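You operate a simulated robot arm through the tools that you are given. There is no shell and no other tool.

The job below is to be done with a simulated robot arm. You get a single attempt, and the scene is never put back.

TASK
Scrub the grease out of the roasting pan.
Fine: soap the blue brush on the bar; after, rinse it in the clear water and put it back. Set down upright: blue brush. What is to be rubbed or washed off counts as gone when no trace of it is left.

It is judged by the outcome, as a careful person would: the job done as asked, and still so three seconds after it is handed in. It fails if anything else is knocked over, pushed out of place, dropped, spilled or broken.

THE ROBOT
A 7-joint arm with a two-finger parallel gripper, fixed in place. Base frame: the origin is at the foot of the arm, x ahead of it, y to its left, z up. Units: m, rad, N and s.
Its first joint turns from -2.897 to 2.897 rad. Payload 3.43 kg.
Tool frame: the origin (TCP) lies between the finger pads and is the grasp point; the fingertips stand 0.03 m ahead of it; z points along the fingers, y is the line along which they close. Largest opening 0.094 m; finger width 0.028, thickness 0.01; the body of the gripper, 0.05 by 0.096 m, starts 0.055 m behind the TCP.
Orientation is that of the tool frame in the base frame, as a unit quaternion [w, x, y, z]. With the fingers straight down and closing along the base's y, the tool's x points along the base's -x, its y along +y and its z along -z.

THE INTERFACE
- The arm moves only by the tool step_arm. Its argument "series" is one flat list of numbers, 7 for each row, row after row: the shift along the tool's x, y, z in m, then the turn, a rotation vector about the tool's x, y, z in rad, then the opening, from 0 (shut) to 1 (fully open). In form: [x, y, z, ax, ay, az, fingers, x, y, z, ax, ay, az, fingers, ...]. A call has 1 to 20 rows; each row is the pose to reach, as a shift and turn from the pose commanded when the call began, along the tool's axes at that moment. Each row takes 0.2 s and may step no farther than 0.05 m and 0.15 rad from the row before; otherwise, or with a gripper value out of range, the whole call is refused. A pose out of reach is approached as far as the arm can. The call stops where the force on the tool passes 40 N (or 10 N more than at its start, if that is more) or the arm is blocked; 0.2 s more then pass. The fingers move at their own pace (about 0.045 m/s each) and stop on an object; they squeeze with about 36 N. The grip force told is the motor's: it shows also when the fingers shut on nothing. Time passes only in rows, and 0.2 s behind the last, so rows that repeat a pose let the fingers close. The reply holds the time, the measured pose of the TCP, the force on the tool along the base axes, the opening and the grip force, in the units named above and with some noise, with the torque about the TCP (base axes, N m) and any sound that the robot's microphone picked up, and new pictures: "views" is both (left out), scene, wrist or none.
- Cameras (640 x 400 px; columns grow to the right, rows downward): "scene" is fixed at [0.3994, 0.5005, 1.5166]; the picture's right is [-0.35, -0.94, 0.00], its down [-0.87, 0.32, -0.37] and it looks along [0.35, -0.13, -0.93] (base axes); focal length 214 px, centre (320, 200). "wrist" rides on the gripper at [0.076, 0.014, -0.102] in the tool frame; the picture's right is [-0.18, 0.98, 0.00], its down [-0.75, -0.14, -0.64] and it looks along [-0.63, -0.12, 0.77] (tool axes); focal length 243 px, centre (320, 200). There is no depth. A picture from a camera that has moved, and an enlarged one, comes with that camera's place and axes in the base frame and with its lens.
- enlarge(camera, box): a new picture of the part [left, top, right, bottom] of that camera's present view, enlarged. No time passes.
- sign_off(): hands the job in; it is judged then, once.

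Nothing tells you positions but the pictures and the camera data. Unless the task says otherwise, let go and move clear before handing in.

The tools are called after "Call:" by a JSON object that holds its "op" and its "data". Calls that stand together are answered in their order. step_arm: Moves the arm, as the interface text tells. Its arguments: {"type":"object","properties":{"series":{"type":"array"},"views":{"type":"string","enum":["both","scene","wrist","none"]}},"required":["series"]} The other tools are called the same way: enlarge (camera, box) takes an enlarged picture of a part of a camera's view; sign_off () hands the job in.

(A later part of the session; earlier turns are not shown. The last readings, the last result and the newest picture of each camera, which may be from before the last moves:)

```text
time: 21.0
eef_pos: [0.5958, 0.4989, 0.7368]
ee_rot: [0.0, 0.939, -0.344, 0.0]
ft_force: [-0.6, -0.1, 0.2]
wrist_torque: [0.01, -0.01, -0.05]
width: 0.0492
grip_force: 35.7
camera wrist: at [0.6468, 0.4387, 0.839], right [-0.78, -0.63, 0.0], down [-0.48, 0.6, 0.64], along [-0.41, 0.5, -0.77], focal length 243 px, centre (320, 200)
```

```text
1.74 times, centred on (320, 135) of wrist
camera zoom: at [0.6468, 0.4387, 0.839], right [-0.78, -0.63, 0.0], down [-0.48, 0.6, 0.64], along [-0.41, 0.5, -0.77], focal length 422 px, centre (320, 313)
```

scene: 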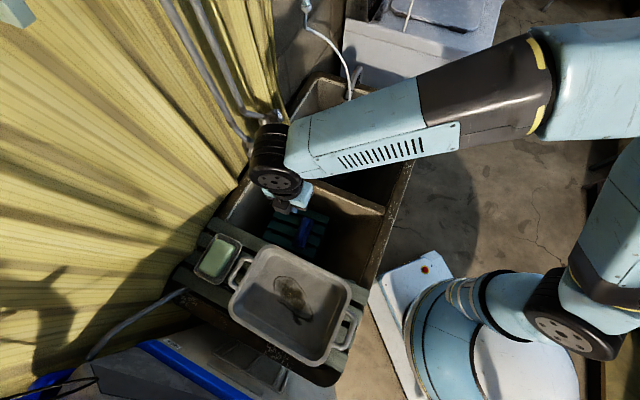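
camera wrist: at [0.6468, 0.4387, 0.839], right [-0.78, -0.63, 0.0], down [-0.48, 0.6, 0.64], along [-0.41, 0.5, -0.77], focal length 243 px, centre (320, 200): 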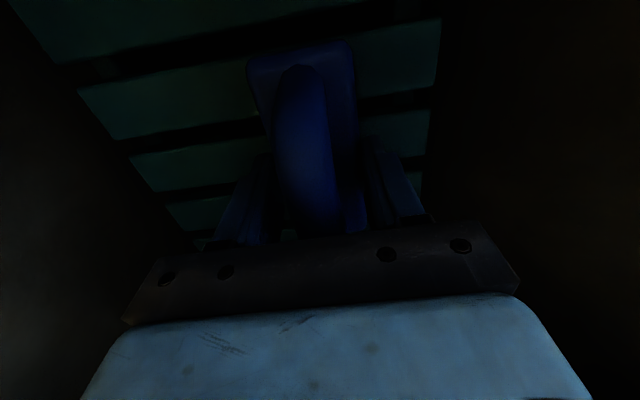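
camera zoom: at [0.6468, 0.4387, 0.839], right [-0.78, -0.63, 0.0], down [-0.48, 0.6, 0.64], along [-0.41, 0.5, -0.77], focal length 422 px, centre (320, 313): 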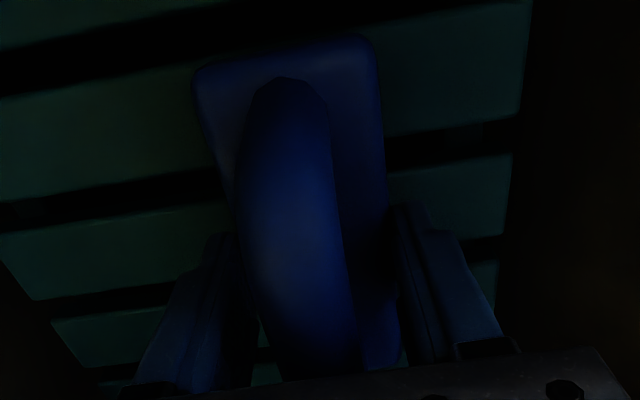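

The fingers closed on the brush's block at 49 mm, which is a firmer hold than the handle. I'll open slightly, drop 5 mm for more overlap, re-grip and test the lift gently.

Call:
{"op": "step_arm", "data": {"series": [0, 0, 0, 0, 0, 0, 0.62, 0, 0, 0.003, 0, 0, 0, 0.62, 0, 0, 0.005, 0, 0, 0, 0.62, 0, 0, 0.005, 0, 0, 0, 0.45, 0, 0, 0.005, 0, 0, 0, 0.3, 0, 0, 0.005, 0, 0, 0, 0.1, 0, 0, 0.005, 0, 0, 0, 0], "views": "none"}}

Call:
{"op": "step_arm", "data": {"series": [0, 0, -0.004, 0, 0, 0, 0, 0, 0, -0.008, 0, 0, 0, 0, 0, 0, -0.014, 0, 0, 0, 0, 0, 0, -0.02, 0, 0, 0, 0], "views": "wrist"}}

```text
time: 22.6
eef_pos: [0.5975, 0.4993, 0.7324]
ee_rot: [0.001, 0.939, -0.344, 0.0]
ft_force: [0.1, 0.1, 0.5]
wrist_torque: [-0.02, 0.01, 0.01]
width: 0.0494
grip_force: 35.9
```

```text
time: 23.6
eef_pos: [0.5976, 0.4977, 0.7527]
ee_rot: [0.0, 0.939, -0.345, 0.0]
ft_force: [-0.8, -0.3, -1.4]
wrist_torque: [-0.03, 0.03, -0.03]
width: 0.0493
grip_force: 36.5
camera wrist: at [0.6469, 0.4386, 0.8543], right [-0.78, -0.63, 0.0], down [-0.48, 0.59, 0.64], along [-0.41, 0.5, -0.77], focal length 243 px, centre (320, 200)
```

wrist: 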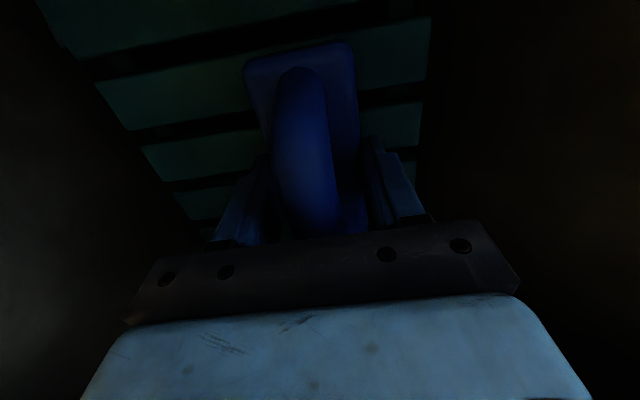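

The brush is lifting with the gripper. Its resting pose for later is TCP about (0.597, 0.4985, 0.732), same yaw; I'll continue up.

Call:
{"op": "step_arm", "data": {"series": [0, 0, -0.03, 0, 0, 0, 0, 0, 0, -0.06, 0, 0, 0, 0, 0, 0, -0.09, 0, 0, 0, 0, 0, 0, -0.12, 0, 0, 0, 0, 0, 0, -0.16, 0, 0, 0, 0, 0, 0, -0.2, 0, 0, 0, 0, 0, 0, -0.24, 0, 0, 0, 0, 0, 0, -0.28, 0, 0, 0, 0]}}

Call:
{"op": "enlarge", "data": {"camera": "wrist", "box": [120, 0, 520, 250]}}

Call:
{"op": "enlarge", "data": {"camera": "scene", "box": [170, 130, 380, 270]}}

```text
time: 25.4
eef_pos: [0.5971, 0.4986, 1.0334]
ee_rot: [0.0, 0.939, -0.345, -0.001]
ft_force: [1.1, 1.1, -1.9]
wrist_torque: [-0.02, 0.01, -0.02]
width: 0.0493
grip_force: 35.9
camera wrist: at [0.6471, 0.4382, 1.1344], right [-0.78, -0.63, 0.0], down [-0.48, 0.6, 0.64], along [-0.41, 0.5, -0.77], focal length 243 px, centre (320, 200)
```

scene: 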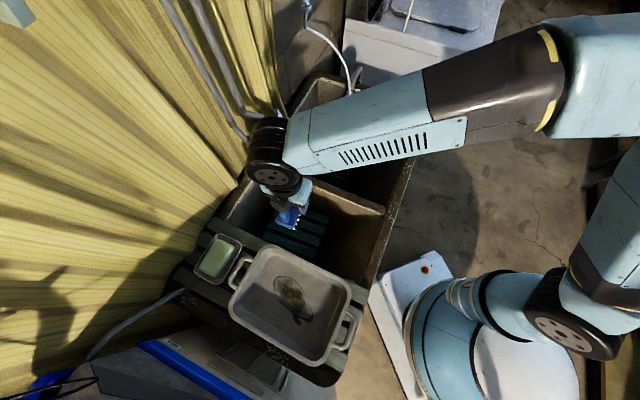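
wrist: 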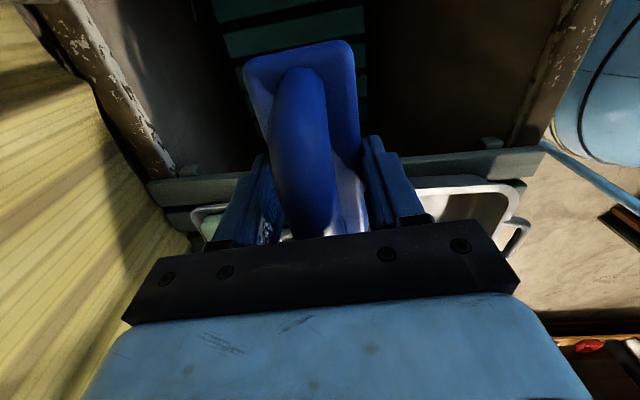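

```text
1.60 times, centred on (320, 125) of wrist
camera zoom: at [0.6471, 0.4382, 1.1344], right [-0.78, -0.63, 0.0], down [-0.48, 0.6, 0.64], along [-0.41, 0.5, -0.77], focal length 388 px, centre (320, 320)
```

zoom: 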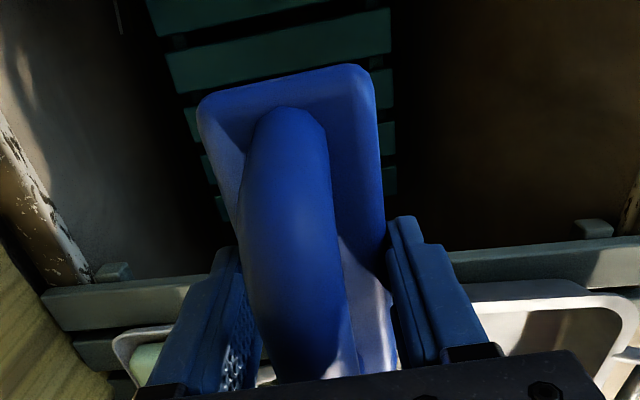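

```text
2.86 times, centred on (275, 200) of scene
camera zoom: at [0.3994, 0.5005, 1.5166], right [-0.35, -0.94, 0.0], down [-0.87, 0.32, -0.37], along [0.35, -0.13, -0.93], focal length 613 px, centre (449, 200)
```

zoom: 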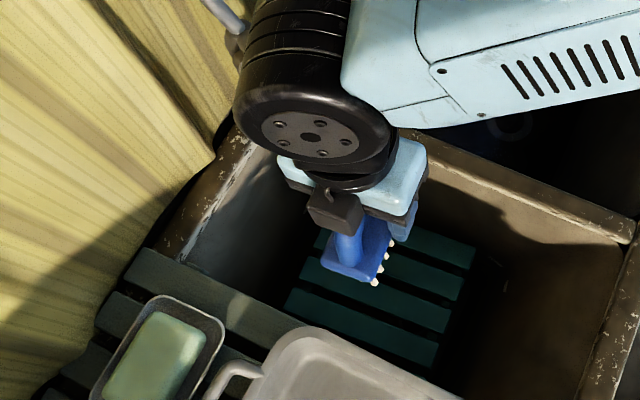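

The brush is held with its bristles down and clear. Next I'll move it above the soap bar at about (0.57, 0.75).

Call:
{"op": "step_arm", "data": {"series": [-0.026, -0.0249, 0, 0, 0, 0, 0, -0.0524, -0.0497, 0, 0, 0, 0, 0, -0.0786, -0.0746, 0, 0, 0, 0, 0, -0.1049, -0.0995, 0, 0, 0, 0, 0, -0.1311, -0.1244, 0, 0, 0, 0, 0, -0.1573, -0.1492, 0, 0, 0, 0, 0, -0.1835, -0.1741, 0, 0, 0, 0, 0]}}

Call:
{"op": "enlarge", "data": {"camera": "wrist", "box": [120, 0, 520, 250]}}

Call:
{"op": "enlarge", "data": {"camera": "scene", "box": [140, 130, 350, 300]}}

```text
time: 27.0
eef_pos: [0.5694, 0.7498, 1.0329]
ee_rot: [0.0, 0.939, -0.345, 0.0]
ft_force: [1.5, -0.3, -0.3]
wrist_torque: [0.06, 0.02, -0.01]
width: 0.0492
grip_force: 35.9
camera wrist: at [0.6185, 0.6895, 1.1346], right [-0.78, -0.63, 0.0], down [-0.48, 0.59, 0.64], along [-0.4, 0.5, -0.77], focal length 243 px, centre (320, 200)
```

scene: 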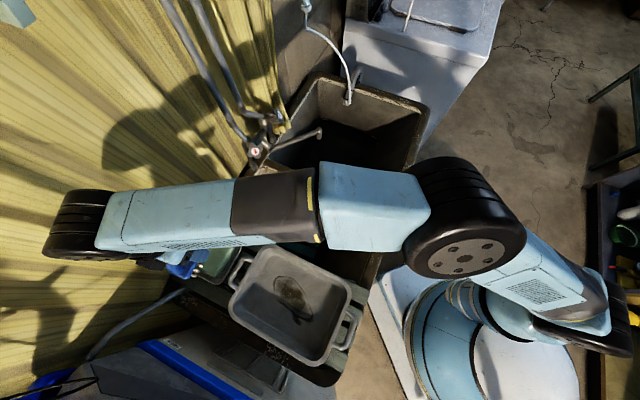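
wrist: 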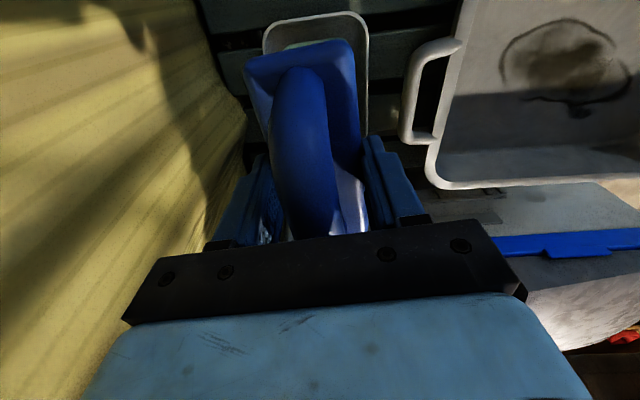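

```text
1.60 times, centred on (320, 125) of wrist
camera zoom: at [0.6185, 0.6895, 1.1346], right [-0.78, -0.63, 0.0], down [-0.48, 0.59, 0.64], along [-0.4, 0.5, -0.77], focal length 388 px, centre (320, 320)
```

zoom: 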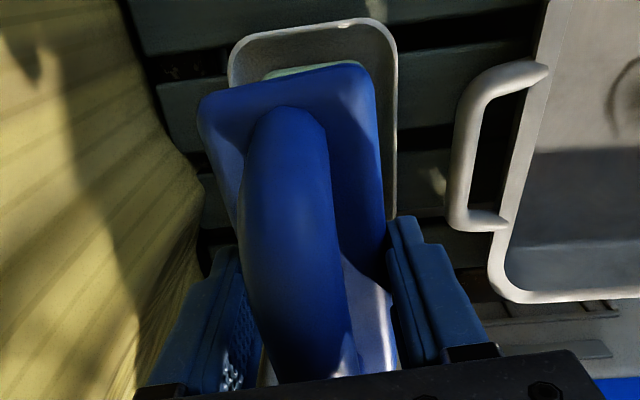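

```text
2.35 times, centred on (245, 215) of scene
camera zoom: at [0.3994, 0.5005, 1.5166], right [-0.35, -0.94, 0.0], down [-0.87, 0.32, -0.37], along [0.35, -0.13, -0.93], focal length 505 px, centre (496, 165)
```

zoom: 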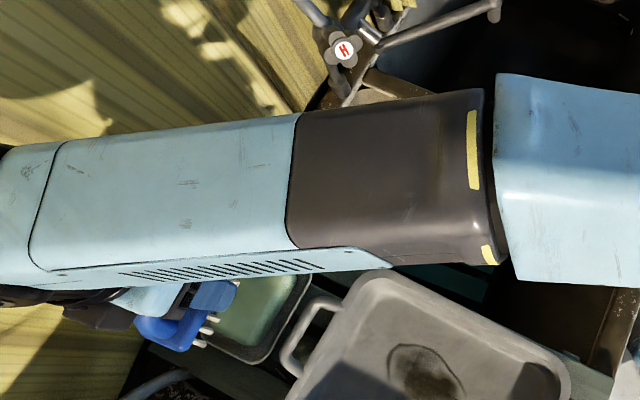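

The brush is over the soap, which lies about 6 mm toward tool +y. I'll centre on it and go down part way.

Call:
{"op": "step_arm", "data": {"series": [0, 0.003, 0.025, 0, 0, 0, 0, 0, 0.006, 0.05, 0, 0, 0, 0, 0, 0.006, 0.07, 0, 0, 0, 0]}}

Call:
{"op": "enlarge", "data": {"camera": "wrist", "box": [120, 0, 520, 250]}}

Call:
{"op": "enlarge", "data": {"camera": "scene", "box": [160, 220, 260, 290]}}

```text
time: 27.8
eef_pos: [0.5664, 0.7441, 0.9634]
ee_rot: [0.0, 0.938, -0.346, -0.001]
ft_force: [0.1, -0.8, 0.4]
wrist_torque: [-0.03, 0.01, 0.04]
width: 0.0492
grip_force: 36.1
camera wrist: at [0.6155, 0.6835, 1.0654], right [-0.78, -0.63, 0.0], down [-0.48, 0.6, 0.64], along [-0.4, 0.5, -0.77], focal length 243 px, centre (320, 200)
```

scene: 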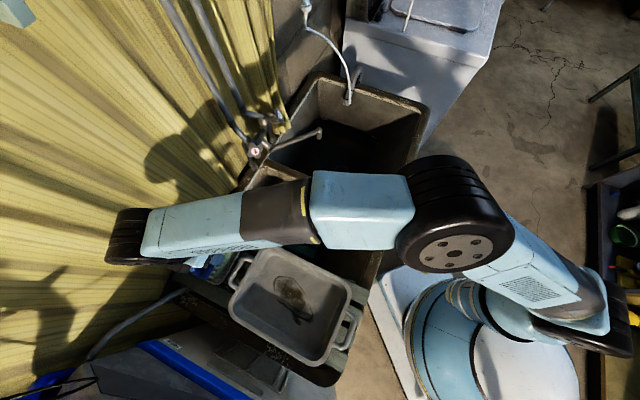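
wrist: 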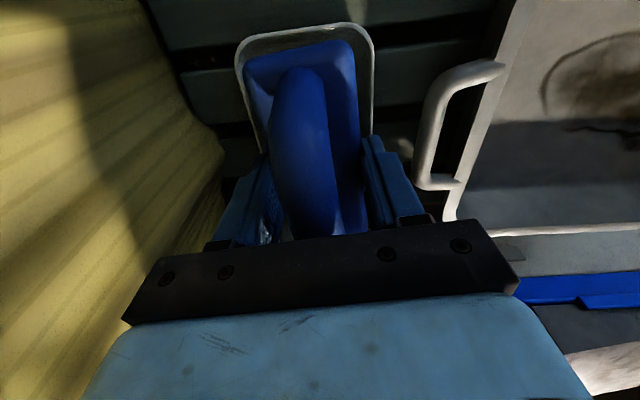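

```text
1.60 times, centred on (320, 125) of wrist
camera zoom: at [0.6155, 0.6835, 1.0654], right [-0.78, -0.63, 0.0], down [-0.48, 0.6, 0.64], along [-0.4, 0.5, -0.77], focal length 388 px, centre (320, 320)
```

zoom: 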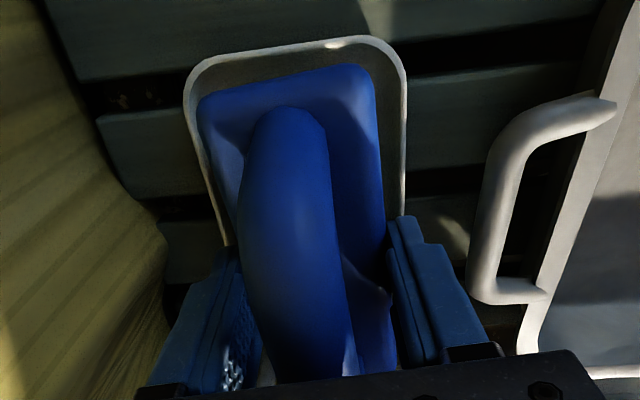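

```text
5.71 times, centred on (210, 255) of scene
camera zoom: at [0.3994, 0.5005, 1.5166], right [-0.35, -0.94, 0.0], down [-0.87, 0.32, -0.37], along [0.35, -0.13, -0.93], focal length 1226 px, centre (949, -114)
```

zoom: 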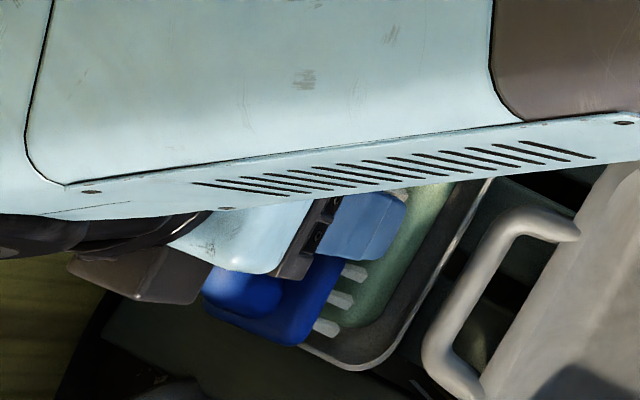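

Call:
{"op": "step_arm", "data": {"series": [0, 0, 0.005, 0, 0, 0, 0, 0, 0, 0.01, 0, 0, 0, 0, 0, 0, 0.015, 0, 0, 0, 0], "views": "none"}}

Call:
{"op": "step_arm", "data": {"series": [0, 0, 0.003, 0, 0, 0, 0, 0, 0, 0.006, 0, 0, 0, 0], "views": "wrist"}}

```text
time: 28.6
eef_pos: [0.5655, 0.7448, 0.9504]
ee_rot: [-0.003, 0.939, -0.345, -0.001]
ft_force: [-0.5, -2.0, 23.4]
wrist_torque: [-0.46, 0.01, -0.01]
width: 0.0492
grip_force: 36.0
```

```text
time: 29.2
eef_pos: [0.5655, 0.7469, 0.9459]
ee_rot: [-0.002, 0.939, -0.344, 0.0]
ft_force: [0.6, -0.7, 9.3]
wrist_torque: [-0.24, 0.11, 0.03]
width: 0.0491
grip_force: 36.0
stopped in row 2: the force on the tool passed its limit at 43 N (the readings are from after the stop); the commanded pose is now the measured one
camera wrist: at [0.6149, 0.686, 1.0486], right [-0.78, -0.63, -0.01], down [-0.48, 0.59, 0.64], along [-0.4, 0.5, -0.76], focal length 243 px, centre (320, 200)
```

wrist: 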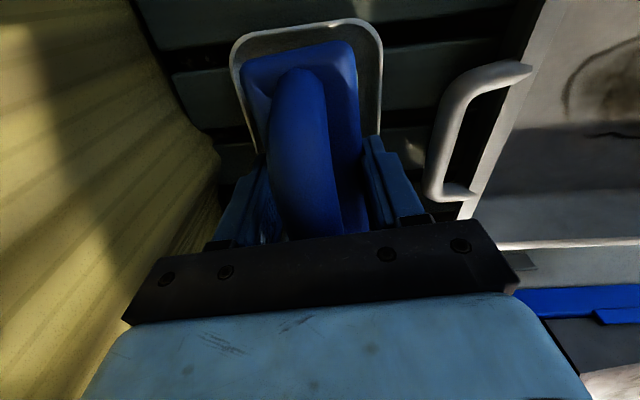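

The bristles touched the soap at TCP z of about 0.95, so they reach roughly 63 mm below the TCP. At about 9 N of pressure now, I'll rub with short strokes.

Call:
{"op": "step_arm", "data": {"series": [0.006, 0, 0, 0, 0, 0, 0, 0.012, 0, 0, 0, 0, 0, 0, 0.006, 0, 0, 0, 0, 0, 0, 0, 0, 0, 0, 0, 0, 0, -0.006, 0, 0, 0, 0, 0, 0, -0.012, 0, 0, 0, 0, 0, 0, -0.006, 0, 0, 0, 0, 0, 0, 0, 0, 0, 0, 0, 0, 0], "views": "wrist"}}

```text
time: 31.0
eef_pos: [0.565, 0.7463, 0.9477]
ee_rot: [-0.003, 0.939, -0.344, 0.0]
ft_force: [-2.7, 2.4, 18.7]
wrist_torque: [-0.07, 0.19, -0.05]
width: 0.0491
grip_force: 36.3
camera wrist: at [0.6141, 0.6855, 1.0485], right [-0.78, -0.63, 0.0], down [-0.48, 0.59, 0.64], along [-0.4, 0.5, -0.76], focal length 243 px, centre (320, 200)
```

wrist: 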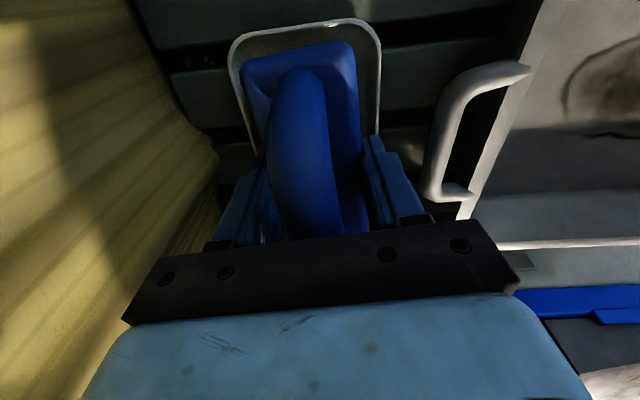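

Call:
{"op": "step_arm", "data": {"series": [0.008, 0, -0.001, 0, 0, 0, 0, 0.016, 0, -0.001, 0, 0, 0, 0, 0.008, 0, -0.001, 0, 0, 0, 0, 0, 0, -0.001, 0, 0, 0, 0, -0.008, 0, -0.001, 0, 0, 0, 0, -0.016, 0, -0.001, 0, 0, 0, 0, -0.008, 0, -0.001, 0, 0, 0, 0, 0, 0, -0.001, 0, 0, 0, 0, 0.008, 0, -0.001, 0, 0, 0, 0, 0.016, 0, -0.001, 0, 0, 0, 0, 0, 0, -0.001, 0, 0, 0, 0, -0.016, 0, -0.001, 0, 0, 0, 0, 0, 0, -0.001, 0, 0, 0, 0, 0, 0, -0.02, 0, 0, 0, 0, 0, 0, -0.06, 0, 0, 0, 0, 0, 0, -0.1, 0, 0, 0, 0]}}

Call:
{"op": "enlarge", "data": {"camera": "scene", "box": [140, 210, 280, 300]}}

Call:
{"op": "enlarge", "data": {"camera": "wrist", "box": [120, 0, 640, 250]}}

```text
time: 34.4
eef_pos: [0.5653, 0.7461, 1.0444]
ee_rot: [-0.003, 0.939, -0.344, 0.0]
ft_force: [-0.4, -0.8, -0.9]
wrist_torque: [-0.05, 0.03, 0.0]
width: 0.0493
grip_force: 36.2
camera wrist: at [0.6145, 0.6854, 1.1464], right [-0.78, -0.63, 0.0], down [-0.48, 0.59, 0.64], along [-0.4, 0.5, -0.77], focal length 243 px, centre (320, 200)
```

scene: 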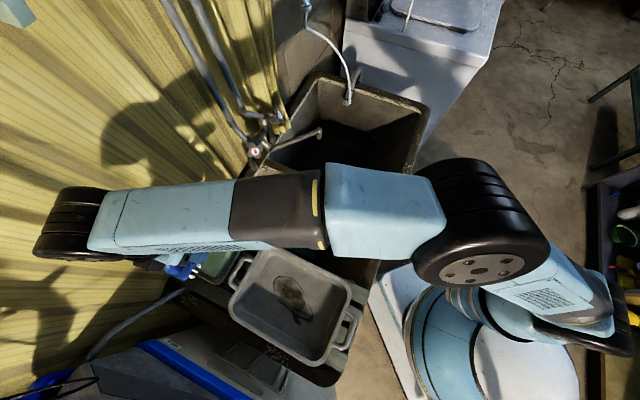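
wrist: 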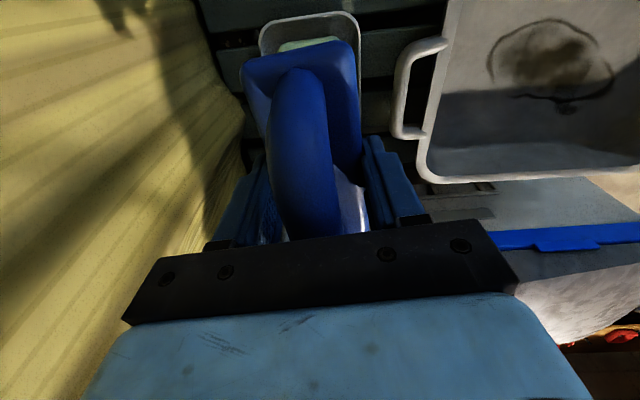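

```text
4.44 times, centred on (210, 255) of scene
camera zoom: at [0.3994, 0.5005, 1.5166], right [-0.35, -0.94, 0.0], down [-0.87, 0.32, -0.37], along [0.35, -0.13, -0.93], focal length 953 px, centre (809, -44)
```

zoom: 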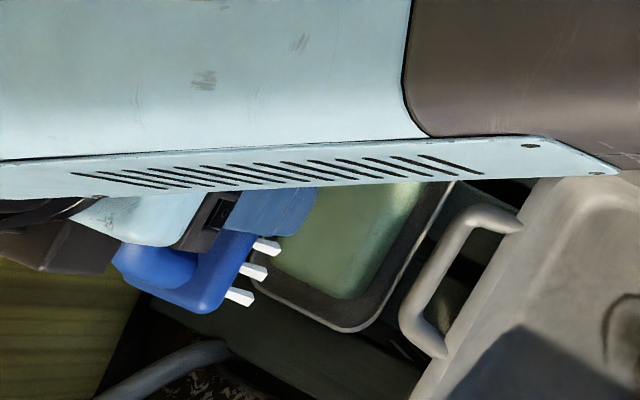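

```text
1.23 times, centred on (380, 125) of wrist
camera zoom: at [0.6145, 0.6854, 1.1464], right [-0.78, -0.63, 0.0], down [-0.48, 0.59, 0.64], along [-0.4, 0.5, -0.77], focal length 299 px, centre (246, 292)
```

zoom: 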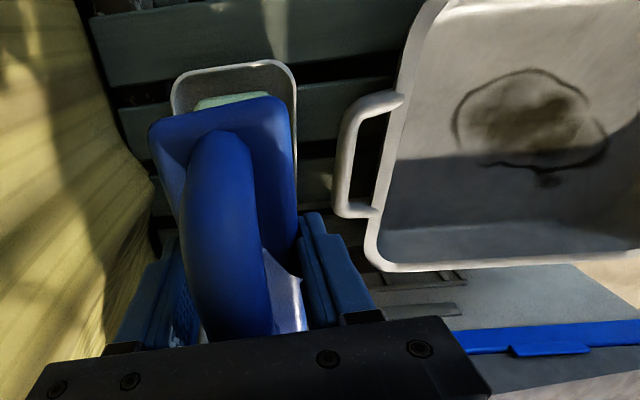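

The bristles came up white with soap, and the soap and dish look undisturbed. The grease spot centres near (0.41, 0.585), and the pan is turned about 5° from the brush, so I'll move over it and match that angle.

Call:
{"op": "step_arm", "data": {"series": [-0.003, 0.0367, 0, 0, 0, 0.015, 0, -0.006, 0.0733, 0, 0, 0, 0.03, 0, -0.0095, 0.11, 0, 0, 0, 0.045, 0, -0.0127, 0.1467, 0, 0, 0, 0.06, 0, -0.016, 0.1833, 0, 0, 0, 0.075, 0, -0.019, 0.22, 0, 0, 0, 0.09, 0, -0.019, 0.22, 0, 0, 0, 0.09, 0]}}

Call:
{"op": "enlarge", "data": {"camera": "wrist", "box": [120, 0, 520, 250]}}

Call:
{"op": "enlarge", "data": {"camera": "scene", "box": [200, 220, 380, 380]}}

```text
time: 36.0
eef_pos: [0.4076, 0.5908, 1.0447]
ee_rot: [-0.002, 0.922, -0.387, -0.001]
ft_force: [-0.4, 0.1, -0.7]
wrist_torque: [-0.02, -0.01, 0.02]
width: 0.0491
grip_force: 36.3
camera wrist: at [0.4511, 0.5255, 1.1465], right [-0.83, -0.56, 0.0], down [-0.43, 0.63, 0.64], along [-0.36, 0.54, -0.76], focal length 243 px, centre (320, 200)
```

scene: 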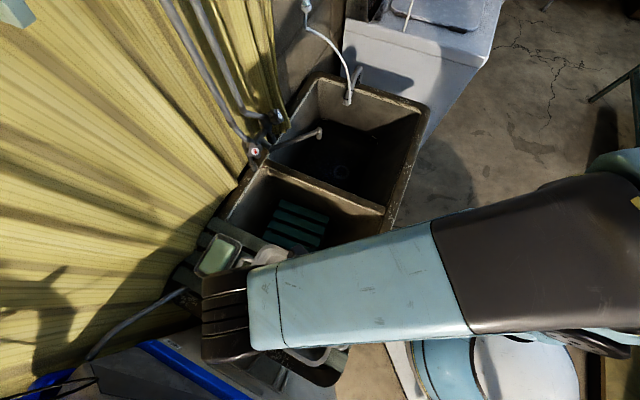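
wrist: 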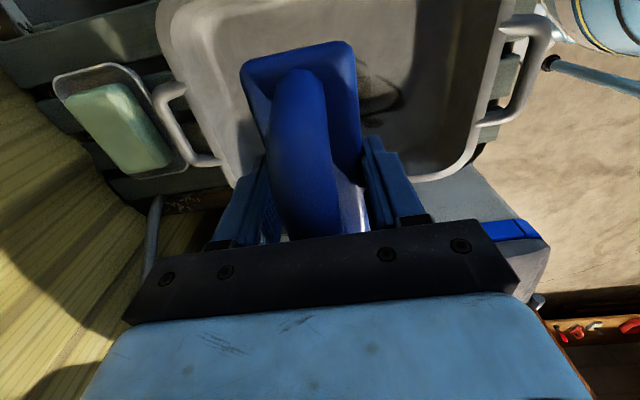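

```text
1.60 times, centred on (320, 125) of wrist
camera zoom: at [0.4511, 0.5255, 1.1465], right [-0.83, -0.56, 0.0], down [-0.43, 0.63, 0.64], along [-0.36, 0.54, -0.76], focal length 388 px, centre (320, 320)
```

zoom: 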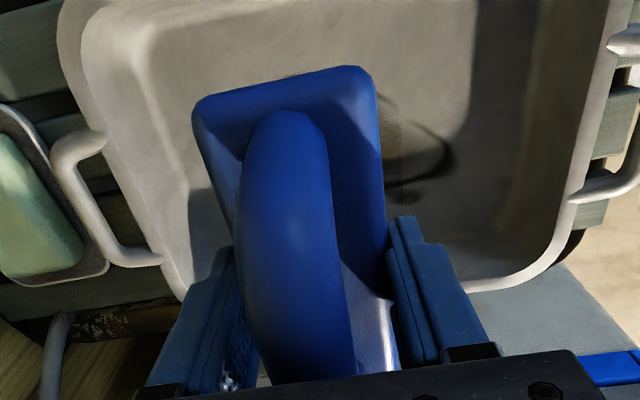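

```text
2.50 times, centred on (290, 300) of scene
camera zoom: at [0.3994, 0.5005, 1.5166], right [-0.35, -0.94, 0.0], down [-0.87, 0.32, -0.37], along [0.35, -0.13, -0.93], focal length 536 px, centre (395, -50)
```

zoom: 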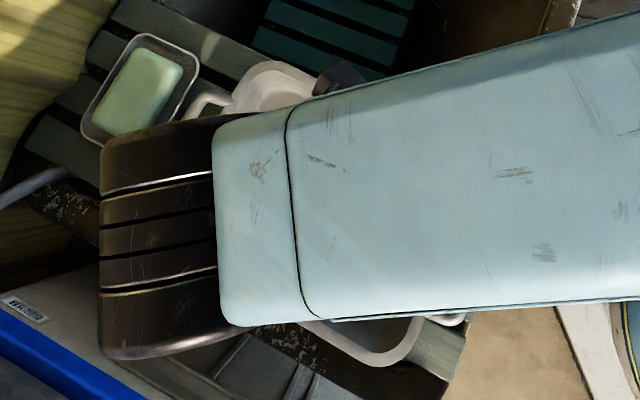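

I'm over the pan; the grease spans about y −0.055 to +0.09 and x ±0.05 around the tool, so sideways strokes will cover it. I'll lower gently to find the pan floor.

Call:
{"op": "step_arm", "data": {"series": [0, 0.005, 0.03, 0, 0, 0, 0, 0, 0.01, 0.06, 0, 0, 0, 0, 0, 0.01, 0.078, 0, 0, 0, 0], "views": "none"}}

Call:
{"op": "step_arm", "data": {"series": [0, 0, 0.004, 0, 0, 0, 0, 0, 0, 0.008, 0, 0, 0, 0], "views": "wrist"}}

```text
time: 36.8
eef_pos: [0.4022, 0.5832, 0.966]
ee_rot: [-0.003, 0.922, -0.387, 0.0]
ft_force: [-0.2, 0.5, -1.1]
wrist_torque: [0.03, 0.03, 0.01]
width: 0.0493
grip_force: 36.0
```

```text
time: 37.4
eef_pos: [0.402, 0.5844, 0.9586]
ee_rot: [-0.002, 0.922, -0.387, -0.001]
ft_force: [0.1, -0.1, -0.8]
wrist_torque: [-0.01, 0.01, 0.01]
width: 0.049
grip_force: 35.5
camera wrist: at [0.4455, 0.5189, 1.0596], right [-0.83, -0.56, 0.0], down [-0.43, 0.63, 0.64], along [-0.36, 0.54, -0.77], focal length 243 px, centre (320, 200)
```

wrist: 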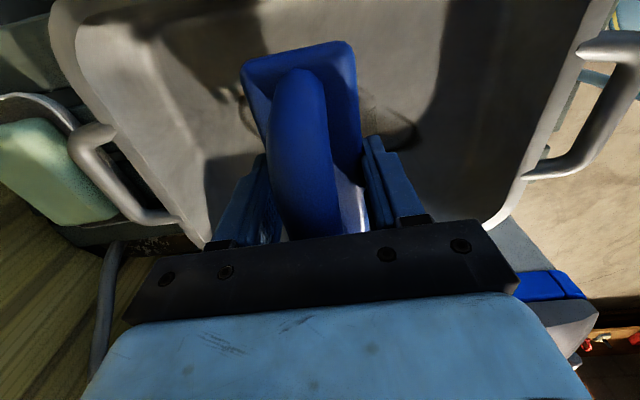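

Call:
{"op": "step_arm", "data": {"series": [0, 0, 0.004, 0, 0, 0, 0, 0, 0, 0.008, 0, 0, 0, 0], "views": "none"}}

```text
time: 38.0
eef_pos: [0.4021, 0.584, 0.9513]
ee_rot: [-0.002, 0.922, -0.387, 0.0]
ft_force: [-0.3, -0.2, -2.2]
wrist_torque: [-0.01, 0.0, 0.03]
width: 0.0491
grip_force: 36.2
```

No contact yet, so I'll keep lowering in small steps.

Call:
{"op": "step_arm", "data": {"series": [0, 0, 0.003, 0, 0, 0, 0, 0, 0, 0.006, 0, 0, 0, 0], "views": "none"}}

Call:
{"op": "step_arm", "data": {"series": [0, 0, 0.002, 0, 0, 0, 0, 0, 0, 0.004, 0, 0, 0, 0], "views": "none"}}

```text
time: 38.6
eef_pos: [0.4015, 0.5835, 0.9457]
ee_rot: [-0.002, 0.922, -0.386, -0.001]
ft_force: [-0.1, 0.2, -1.5]
wrist_torque: [0.0, 0.0, 0.02]
width: 0.0491
grip_force: 36.1
```

```text
time: 39.2
eef_pos: [0.4017, 0.5831, 0.942]
ee_rot: [-0.002, 0.922, -0.387, 0.0]
ft_force: [0.1, -0.5, -1.3]
wrist_torque: [0.0, -0.02, 0.03]
width: 0.0494
grip_force: 36.1
```

Call:
{"op": "step_arm", "data": {"series": [0, 0, 0.002, 0, 0, 0, 0, 0, 0, 0.004, 0, 0, 0, 0], "views": "none"}}

Call:
{"op": "step_arm", "data": {"series": [0, 0, 0.002, 0, 0, 0, 0, 0, 0, 0.004, 0, 0, 0, 0], "views": "wrist"}}

```text
time: 39.8
eef_pos: [0.4017, 0.5844, 0.938]
ee_rot: [-0.003, 0.922, -0.387, -0.001]
ft_force: [0.4, -0.1, -1.5]
wrist_torque: [-0.01, -0.02, 0.02]
width: 0.0495
grip_force: 35.4
```

```text
time: 40.4
eef_pos: [0.4016, 0.5852, 0.9329]
ee_rot: [-0.002, 0.922, -0.387, 0.0]
ft_force: [-0.2, -0.4, -1.3]
wrist_torque: [0.02, 0.03, 0.0]
width: 0.0496
grip_force: 36.1
camera wrist: at [0.446, 0.5197, 1.035], right [-0.83, -0.56, 0.0], down [-0.43, 0.63, 0.64], along [-0.36, 0.54, -0.76], focal length 243 px, centre (320, 200)
```

wrist: 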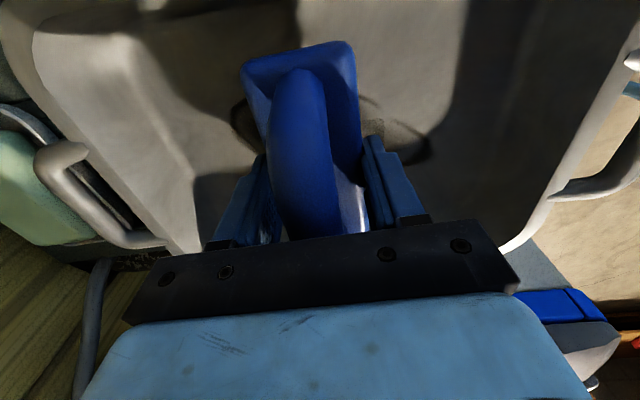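

Call:
{"op": "step_arm", "data": {"series": [0, 0, 0.002, 0, 0, 0, 0, 0, 0, 0.004, 0, 0, 0, 0], "views": "none"}}

Call:
{"op": "step_arm", "data": {"series": [0, 0, 0.002, 0, 0, 0, 0, 0, 0, 0.004, 0, 0, 0, 0], "views": "wrist"}}

```text
time: 41.0
eef_pos: [0.4036, 0.5853, 0.9287]
ee_rot: [-0.002, 0.922, -0.387, -0.001]
ft_force: [-0.4, 0.3, -1.5]
wrist_torque: [0.02, -0.03, -0.03]
width: 0.0491
grip_force: 35.9
```

```text
time: 41.6
eef_pos: [0.4018, 0.5848, 0.9245]
ee_rot: [-0.002, 0.922, -0.387, -0.001]
ft_force: [0.3, 0.2, -1.1]
wrist_torque: [0.02, -0.02, -0.02]
width: 0.0493
grip_force: 35.9
camera wrist: at [0.4462, 0.5197, 1.0262], right [-0.83, -0.56, 0.0], down [-0.43, 0.63, 0.64], along [-0.36, 0.54, -0.76], focal length 243 px, centre (320, 200)
```

wrist: 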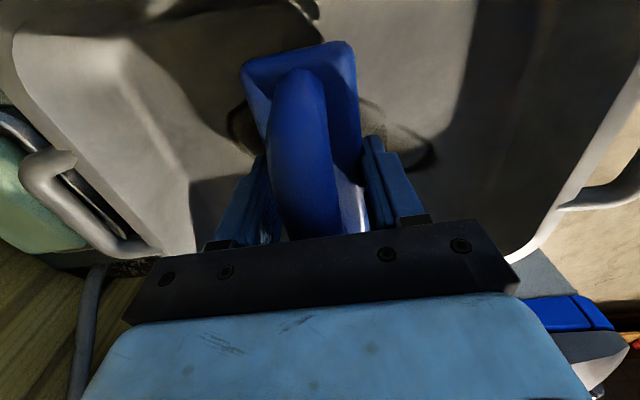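

Call:
{"op": "step_arm", "data": {"series": [0, 0, 0.002, 0, 0, 0, 0, 0, 0, 0.004, 0, 0, 0, 0], "views": "none"}}

Call:
{"op": "step_arm", "data": {"series": [0, 0, 0.002, 0, 0, 0, 0, 0, 0, 0.004, 0, 0, 0, 0], "views": "none"}}

```text
time: 42.2
eef_pos: [0.4031, 0.5848, 0.9199]
ee_rot: [-0.002, 0.922, -0.388, 0.0]
ft_force: [0.0, -0.7, -1.8]
wrist_torque: [0.04, 0.0, 0.02]
width: 0.0494
grip_force: 35.9
```

```text
time: 42.8
eef_pos: [0.4022, 0.5839, 0.9165]
ee_rot: [-0.002, 0.922, -0.387, 0.0]
ft_force: [0.4, -0.4, -1.1]
wrist_torque: [0.04, -0.02, 0.0]
width: 0.0491
grip_force: 36.5
```

Call:
{"op": "step_arm", "data": {"series": [0, 0, 0.002, 0, 0, 0, 0, 0, 0, 0.004, 0, 0, 0, 0], "views": "wrist"}}

Call:
{"op": "enlarge", "data": {"camera": "wrist", "box": [120, 0, 520, 250]}}

```text
time: 43.4
eef_pos: [0.4018, 0.5857, 0.9142]
ee_rot: [-0.004, 0.922, -0.387, 0.001]
ft_force: [0.3, -6.4, 32.7]
wrist_torque: [-1.24, 0.21, 0.05]
width: 0.0491
grip_force: 35.4
camera wrist: at [0.4449, 0.5192, 1.0166], right [-0.83, -0.56, -0.01], down [-0.43, 0.63, 0.65], along [-0.36, 0.54, -0.76], focal length 243 px, centre (320, 200)
```

wrist: 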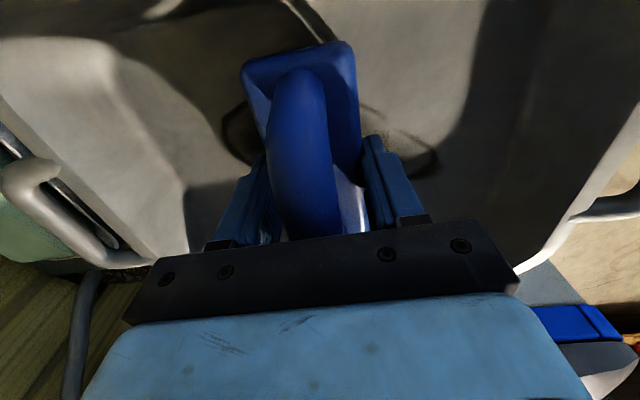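

```text
1.60 times, centred on (320, 125) of wrist
camera zoom: at [0.4449, 0.5192, 1.0166], right [-0.83, -0.56, -0.01], down [-0.43, 0.63, 0.65], along [-0.36, 0.54, -0.76], focal length 388 px, centre (320, 320)
```

zoom: 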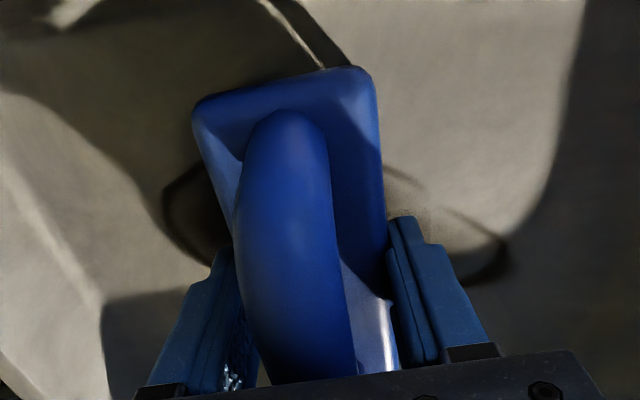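

Contact with the pan floor is at TCP z of about 0.914. I'll ease off slightly and begin scrubbing sideways across the stain.

Call:
{"op": "step_arm", "data": {"series": [0, 0, -0.001, 0, 0, 0, 0, 0, 0.01, -0.001, 0, 0, 0, 0, 0, 0.02, -0.001, 0, 0, 0, 0, 0, 0.03, -0.001, 0, 0, 0, 0, 0, 0.04, -0.001, 0, 0, 0, 0, 0, 0.03, -0.001, 0, 0, 0, 0, 0, 0.02, -0.001, 0, 0, 0, 0, 0, 0.01, -0.001, 0, 0, 0, 0, 0, 0, -0.001, 0, 0, 0, 0], "views": "wrist"}}

Call:
{"op": "enlarge", "data": {"camera": "wrist", "box": [120, 0, 520, 250]}}

```text
time: 44.5
eef_pos: [0.3822, 0.565, 0.9153]
ee_rot: [-0.004, 0.922, -0.387, 0.0]
ft_force: [-1.2, -1.3, 5.4]
wrist_torque: [-0.28, 0.06, -0.08]
width: 0.0494
grip_force: 36.1
stopped in row 5: the force on the tool passed its limit at 45 N (the readings are from after the stop); the commanded pose is now the measured one
camera wrist: at [0.4255, 0.4998, 1.0166], right [-0.83, -0.56, -0.01], down [-0.43, 0.63, 0.65], along [-0.36, 0.54, -0.76], focal length 243 px, centre (320, 200)
```

wrist: 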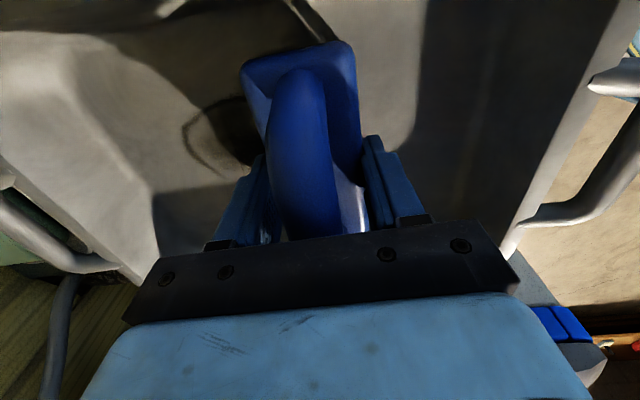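

```text
1.60 times, centred on (320, 125) of wrist
camera zoom: at [0.4255, 0.4998, 1.0166], right [-0.83, -0.56, -0.01], down [-0.43, 0.63, 0.65], along [-0.36, 0.54, -0.76], focal length 388 px, centre (320, 320)
```

zoom: 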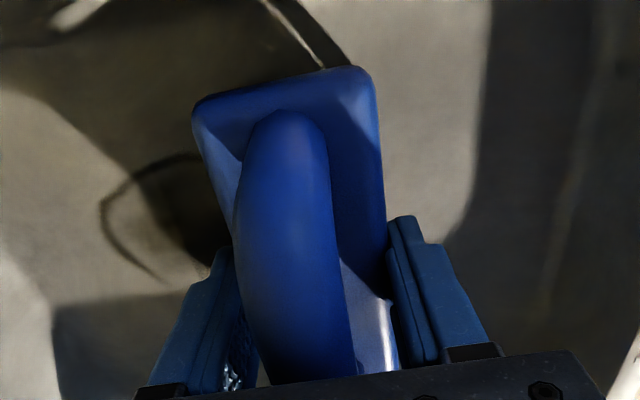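

The right half of the grease is already gone. I'll level the tool's small tilt and sweep left with lighter pressure.

Call:
{"op": "step_arm", "data": {"series": [0, 0, 0, -0.008, 0.001, 0, 0, 0, -0.01, 0, -0.008, 0.001, 0, 0, 0, -0.02, 0, -0.008, 0.001, 0, 0, 0, -0.03, 0, -0.008, 0.001, 0, 0, 0, -0.04, 0, -0.008, 0.001, 0, 0, 0, -0.05, 0, -0.008, 0.001, 0, 0, 0, -0.06, 0, -0.008, 0.001, 0, 0], "views": "wrist"}}

Call:
{"op": "enlarge", "data": {"camera": "wrist", "box": [120, 0, 520, 250]}}

```text
time: 46.1
eef_pos: [0.4257, 0.6073, 0.9147]
ee_rot: [0.0, 0.922, -0.387, -0.001]
ft_force: [-1.9, -0.1, 3.6]
wrist_torque: [0.12, 0.01, -0.02]
width: 0.0493
grip_force: 35.7
camera wrist: at [0.4694, 0.5425, 1.0168], right [-0.83, -0.56, 0.0], down [-0.43, 0.64, 0.64], along [-0.36, 0.53, -0.77], focal length 243 px, centre (320, 200)
```

wrist: 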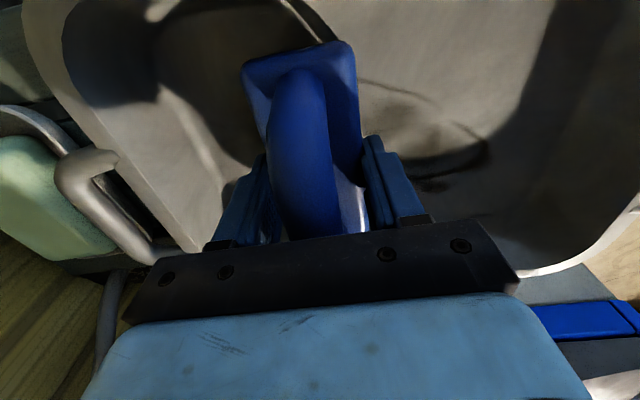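

```text
1.60 times, centred on (320, 125) of wrist
camera zoom: at [0.4694, 0.5425, 1.0168], right [-0.83, -0.56, 0.0], down [-0.43, 0.64, 0.64], along [-0.36, 0.53, -0.77], focal length 388 px, centre (320, 320)
```

zoom: 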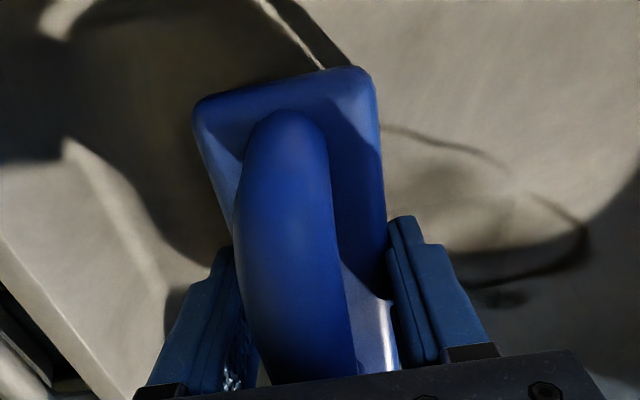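

Part of the outline on the right remains, so it needs repeated passes. I'll sweep the full width back and forth.

Call:
{"op": "step_arm", "data": {"series": [0, 0.01, 0.0003, 0, 0, 0, 0, 0, 0.02, 0.0003, 0, 0, 0, 0, 0, 0.03, 0.0003, 0, 0, 0, 0, 0, 0.04, 0.0003, 0, 0, 0, 0, 0, 0.05, 0.0003, 0, 0, 0, 0, 0, 0.06, 0.0003, 0, 0, 0, 0, 0, 0.07, 0.0003, 0, 0, 0, 0, 0, 0.08, 0.0003, 0, 0, 0, 0, 0, 0.09, 0.0003, 0, 0, 0, 0, 0, 0.098, 0.0003, 0, 0, 0, 0], "views": "wrist"}}

Call:
{"op": "enlarge", "data": {"camera": "wrist", "box": [120, 0, 520, 250]}}

```text
time: 48.3
eef_pos: [0.355, 0.5376, 0.9151]
ee_rot: [0.001, 0.922, -0.387, -0.002]
ft_force: [-0.6, -0.9, 1.6]
wrist_torque: [0.1, 0.04, 0.03]
width: 0.0493
grip_force: 35.8
camera wrist: at [0.3987, 0.4733, 1.0169], right [-0.83, -0.56, 0.0], down [-0.43, 0.64, 0.64], along [-0.36, 0.53, -0.77], focal length 243 px, centre (320, 200)
```

wrist: 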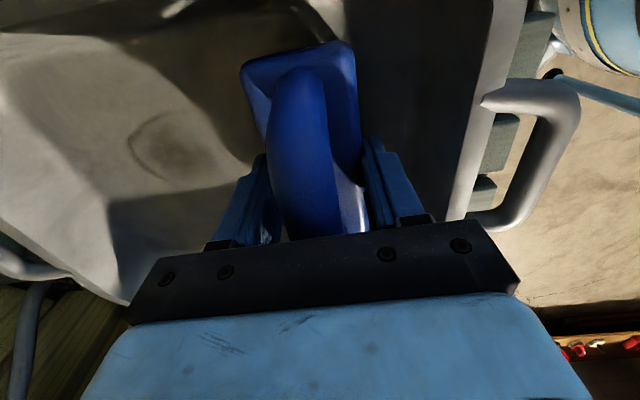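

```text
1.60 times, centred on (320, 125) of wrist
camera zoom: at [0.3987, 0.4733, 1.0169], right [-0.83, -0.56, 0.0], down [-0.43, 0.64, 0.64], along [-0.36, 0.53, -0.77], focal length 388 px, centre (320, 320)
```

zoom: 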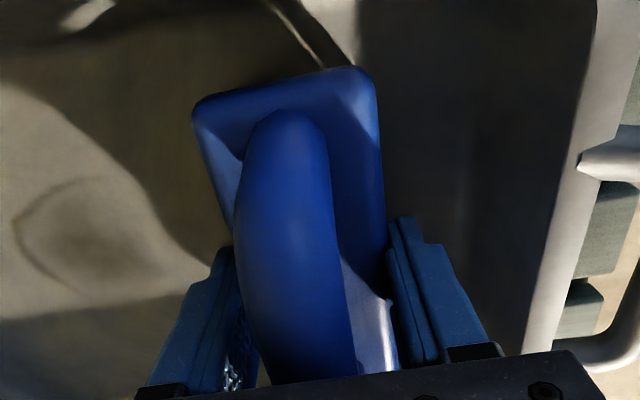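

Call:
{"op": "step_arm", "data": {"series": [0, 0, 0.0008, 0, 0, 0, 0, 0, -0.012, 0.0008, 0, 0, 0, 0, 0, -0.024, 0.0008, 0, 0, 0, 0, 0, -0.036, 0.0006, 0, 0, 0, 0, 0, -0.048, 0.0006, 0, 0, 0, 0, 0, -0.06, 0.0006, 0, 0, 0, 0, 0, -0.072, 0.0006, 0, 0, 0, 0, 0, -0.084, 0.0006, 0, 0, 0, 0, 0, -0.096, 0.0006, 0, 0, 0, 0, 0, -0.108, 0.0006, 0, 0, 0, 0, 0, -0.114, 0.0006, 0, 0, 0, 0], "views": "wrist"}}

Call:
{"op": "enlarge", "data": {"camera": "wrist", "box": [120, 0, 520, 250]}}

```text
time: 50.7
eef_pos: [0.4358, 0.618, 0.9142]
ee_rot: [-0.001, 0.922, -0.387, -0.001]
ft_force: [-8.2, -7.9, 36.7]
wrist_torque: [-0.36, 0.31, -0.14]
width: 0.0493
grip_force: 36.5
camera wrist: at [0.4797, 0.553, 1.0165], right [-0.83, -0.56, 0.0], down [-0.43, 0.64, 0.64], along [-0.36, 0.54, -0.77], focal length 243 px, centre (320, 200)
```

wrist: 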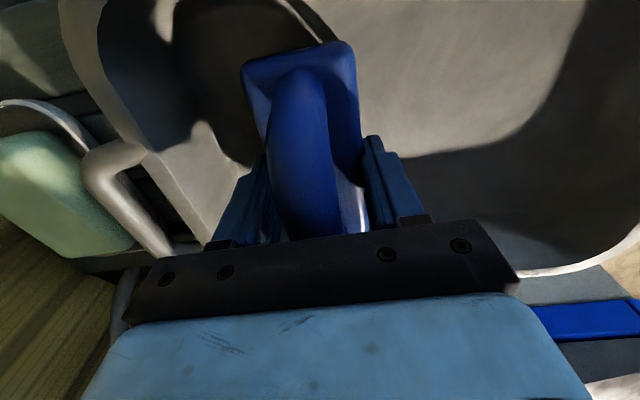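

```text
1.60 times, centred on (320, 125) of wrist
camera zoom: at [0.4797, 0.553, 1.0165], right [-0.83, -0.56, 0.0], down [-0.43, 0.64, 0.64], along [-0.36, 0.54, -0.77], focal length 388 px, centre (320, 320)
```

zoom: 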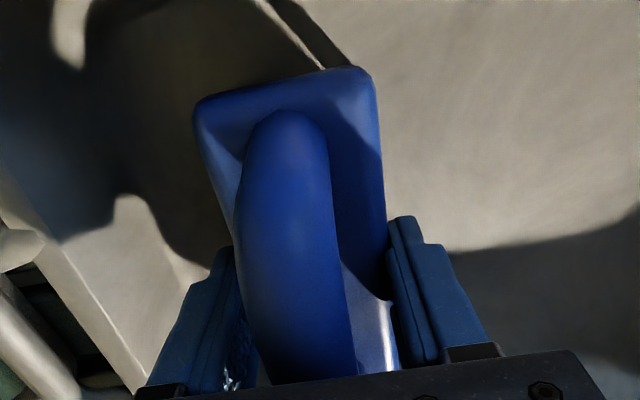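

The right side looks clean now. I'll ease the pressure and make another pass shifted toward the tail of the stain, then lift to inspect.

Call:
{"op": "step_arm", "data": {"series": [0, 0, -0.0009, 0, 0, 0, 0, -0.004, 0.01, -0.0009, 0, 0, 0, 0, -0.008, 0.022, -0.0008, 0, 0, 0, 0, -0.008, 0.034, -0.0007, 0, 0, 0, 0, -0.008, 0.046, -0.0006, 0, 0, 0, 0, -0.008, 0.058, -0.0005, 0, 0, 0, 0, -0.008, 0.07, -0.0003, 0, 0, 0, 0, -0.008, 0.082, -0.0001, 0, 0, 0, 0, -0.008, 0.094, 0, 0, 0, 0, 0, -0.008, 0.106, 0, 0, 0, 0, 0, 0, 0.11, 0, 0, 0, 0, 0, 0.008, 0.106, 0, 0, 0, 0, 0, 0.008, 0.094, 0, 0, 0, 0, 0, 0.008, 0.082, -0.0001, 0, 0, 0, 0, 0.008, 0.07, -0.0003, 0, 0, 0, 0, 0.008, 0.058, -0.0005, 0, 0, 0, 0, 0.008, 0.046, -0.0006, 0, 0, 0, 0, 0.008, 0.034, -0.0007, 0, 0, 0, 0, 0.008, 0.022, -0.0008, 0, 0, 0, 0, 0.006, 0.01, -0.0009, 0, 0, 0, 0], "views": "wrist"}}

```text
time: 54.9
eef_pos: [0.4332, 0.6069, 0.9153]
ee_rot: [0.001, 0.922, -0.387, -0.001]
ft_force: [0.5, 0.5, 0.6]
wrist_torque: [-0.04, -0.05, -0.01]
width: 0.0494
grip_force: 36.3
camera wrist: at [0.4771, 0.5425, 1.0168], right [-0.83, -0.56, 0.0], down [-0.43, 0.64, 0.64], along [-0.36, 0.53, -0.77], focal length 243 px, centre (320, 200)
```

wrist: 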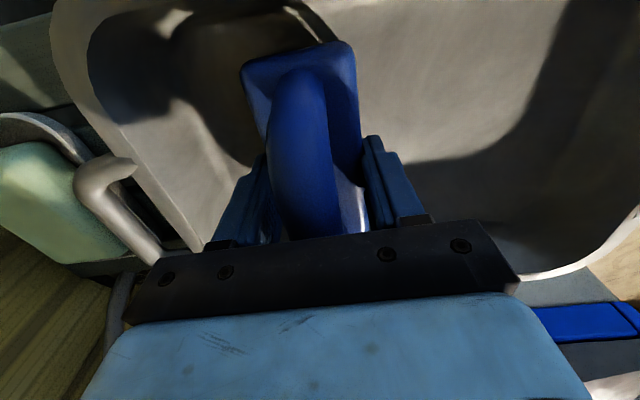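

Call:
{"op": "step_arm", "data": {"series": [0, 0, -0.04, 0, 0, 0, 0, 0, 0, -0.08, 0, 0, 0, 0, 0, 0, -0.12, 0, 0, 0, 0, 0, -0.04, -0.13, 0, 0, 0, 0, 0, -0.08, -0.13, 0, 0, 0, 0, 0, -0.12, -0.13, 0, 0, 0, 0, 0, -0.16, -0.13, 0, 0, 0, 0]}}

Call:
{"op": "enlarge", "data": {"camera": "wrist", "box": [340, 0, 640, 190]}}

Call:
{"op": "enlarge", "data": {"camera": "scene", "box": [160, 220, 380, 380]}}

```text
time: 56.5
eef_pos: [0.5494, 0.7189, 1.0444]
ee_rot: [-0.001, 0.922, -0.387, -0.001]
ft_force: [0.2, 0.1, -1.1]
wrist_torque: [0.02, -0.01, -0.01]
width: 0.0494
grip_force: 36.4
camera wrist: at [0.5933, 0.654, 1.1464], right [-0.83, -0.56, 0.0], down [-0.43, 0.64, 0.64], along [-0.36, 0.53, -0.77], focal length 243 px, centre (320, 200)
```

scene: 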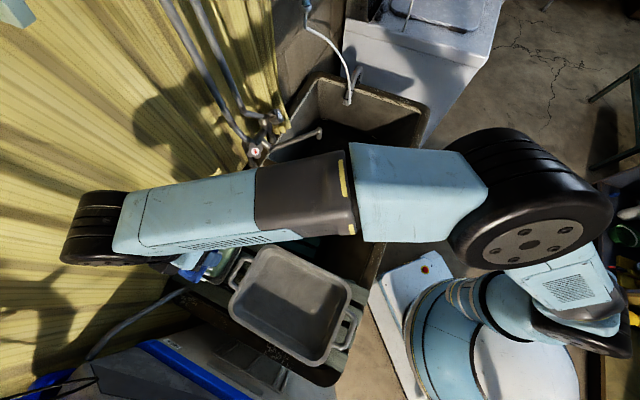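
wrist: 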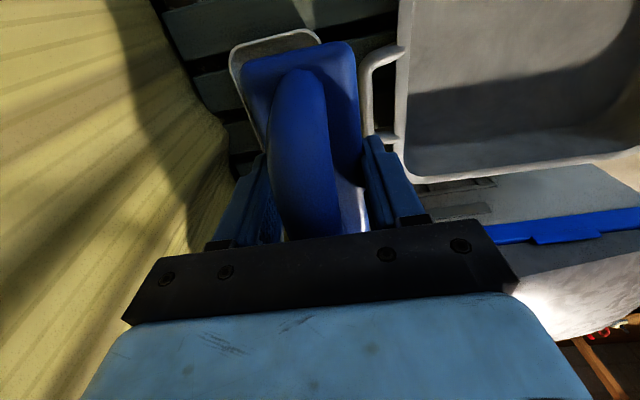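

```text
2.11 times, centred on (490, 95) of wrist
camera zoom: at [0.5933, 0.654, 1.1464], right [-0.83, -0.56, 0.0], down [-0.43, 0.64, 0.64], along [-0.36, 0.53, -0.77], focal length 511 px, centre (-38, 421)
```

zoom: 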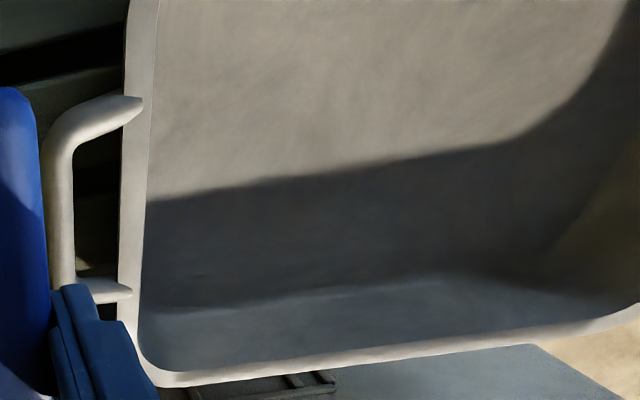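

```text
2.50 times, centred on (270, 300) of scene
camera zoom: at [0.3994, 0.5005, 1.5166], right [-0.35, -0.94, 0.0], down [-0.87, 0.32, -0.37], along [0.35, -0.13, -0.93], focal length 536 px, centre (445, -50)
```

zoom: 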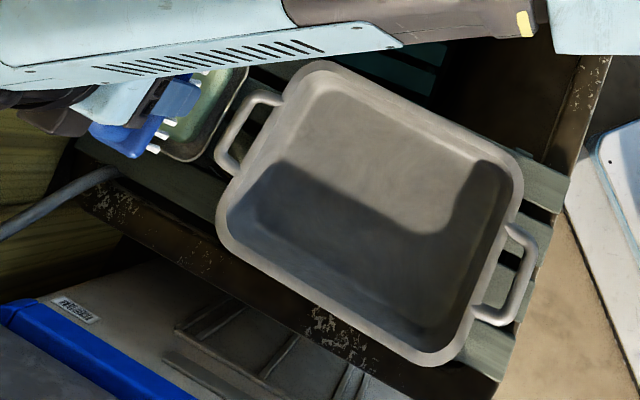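

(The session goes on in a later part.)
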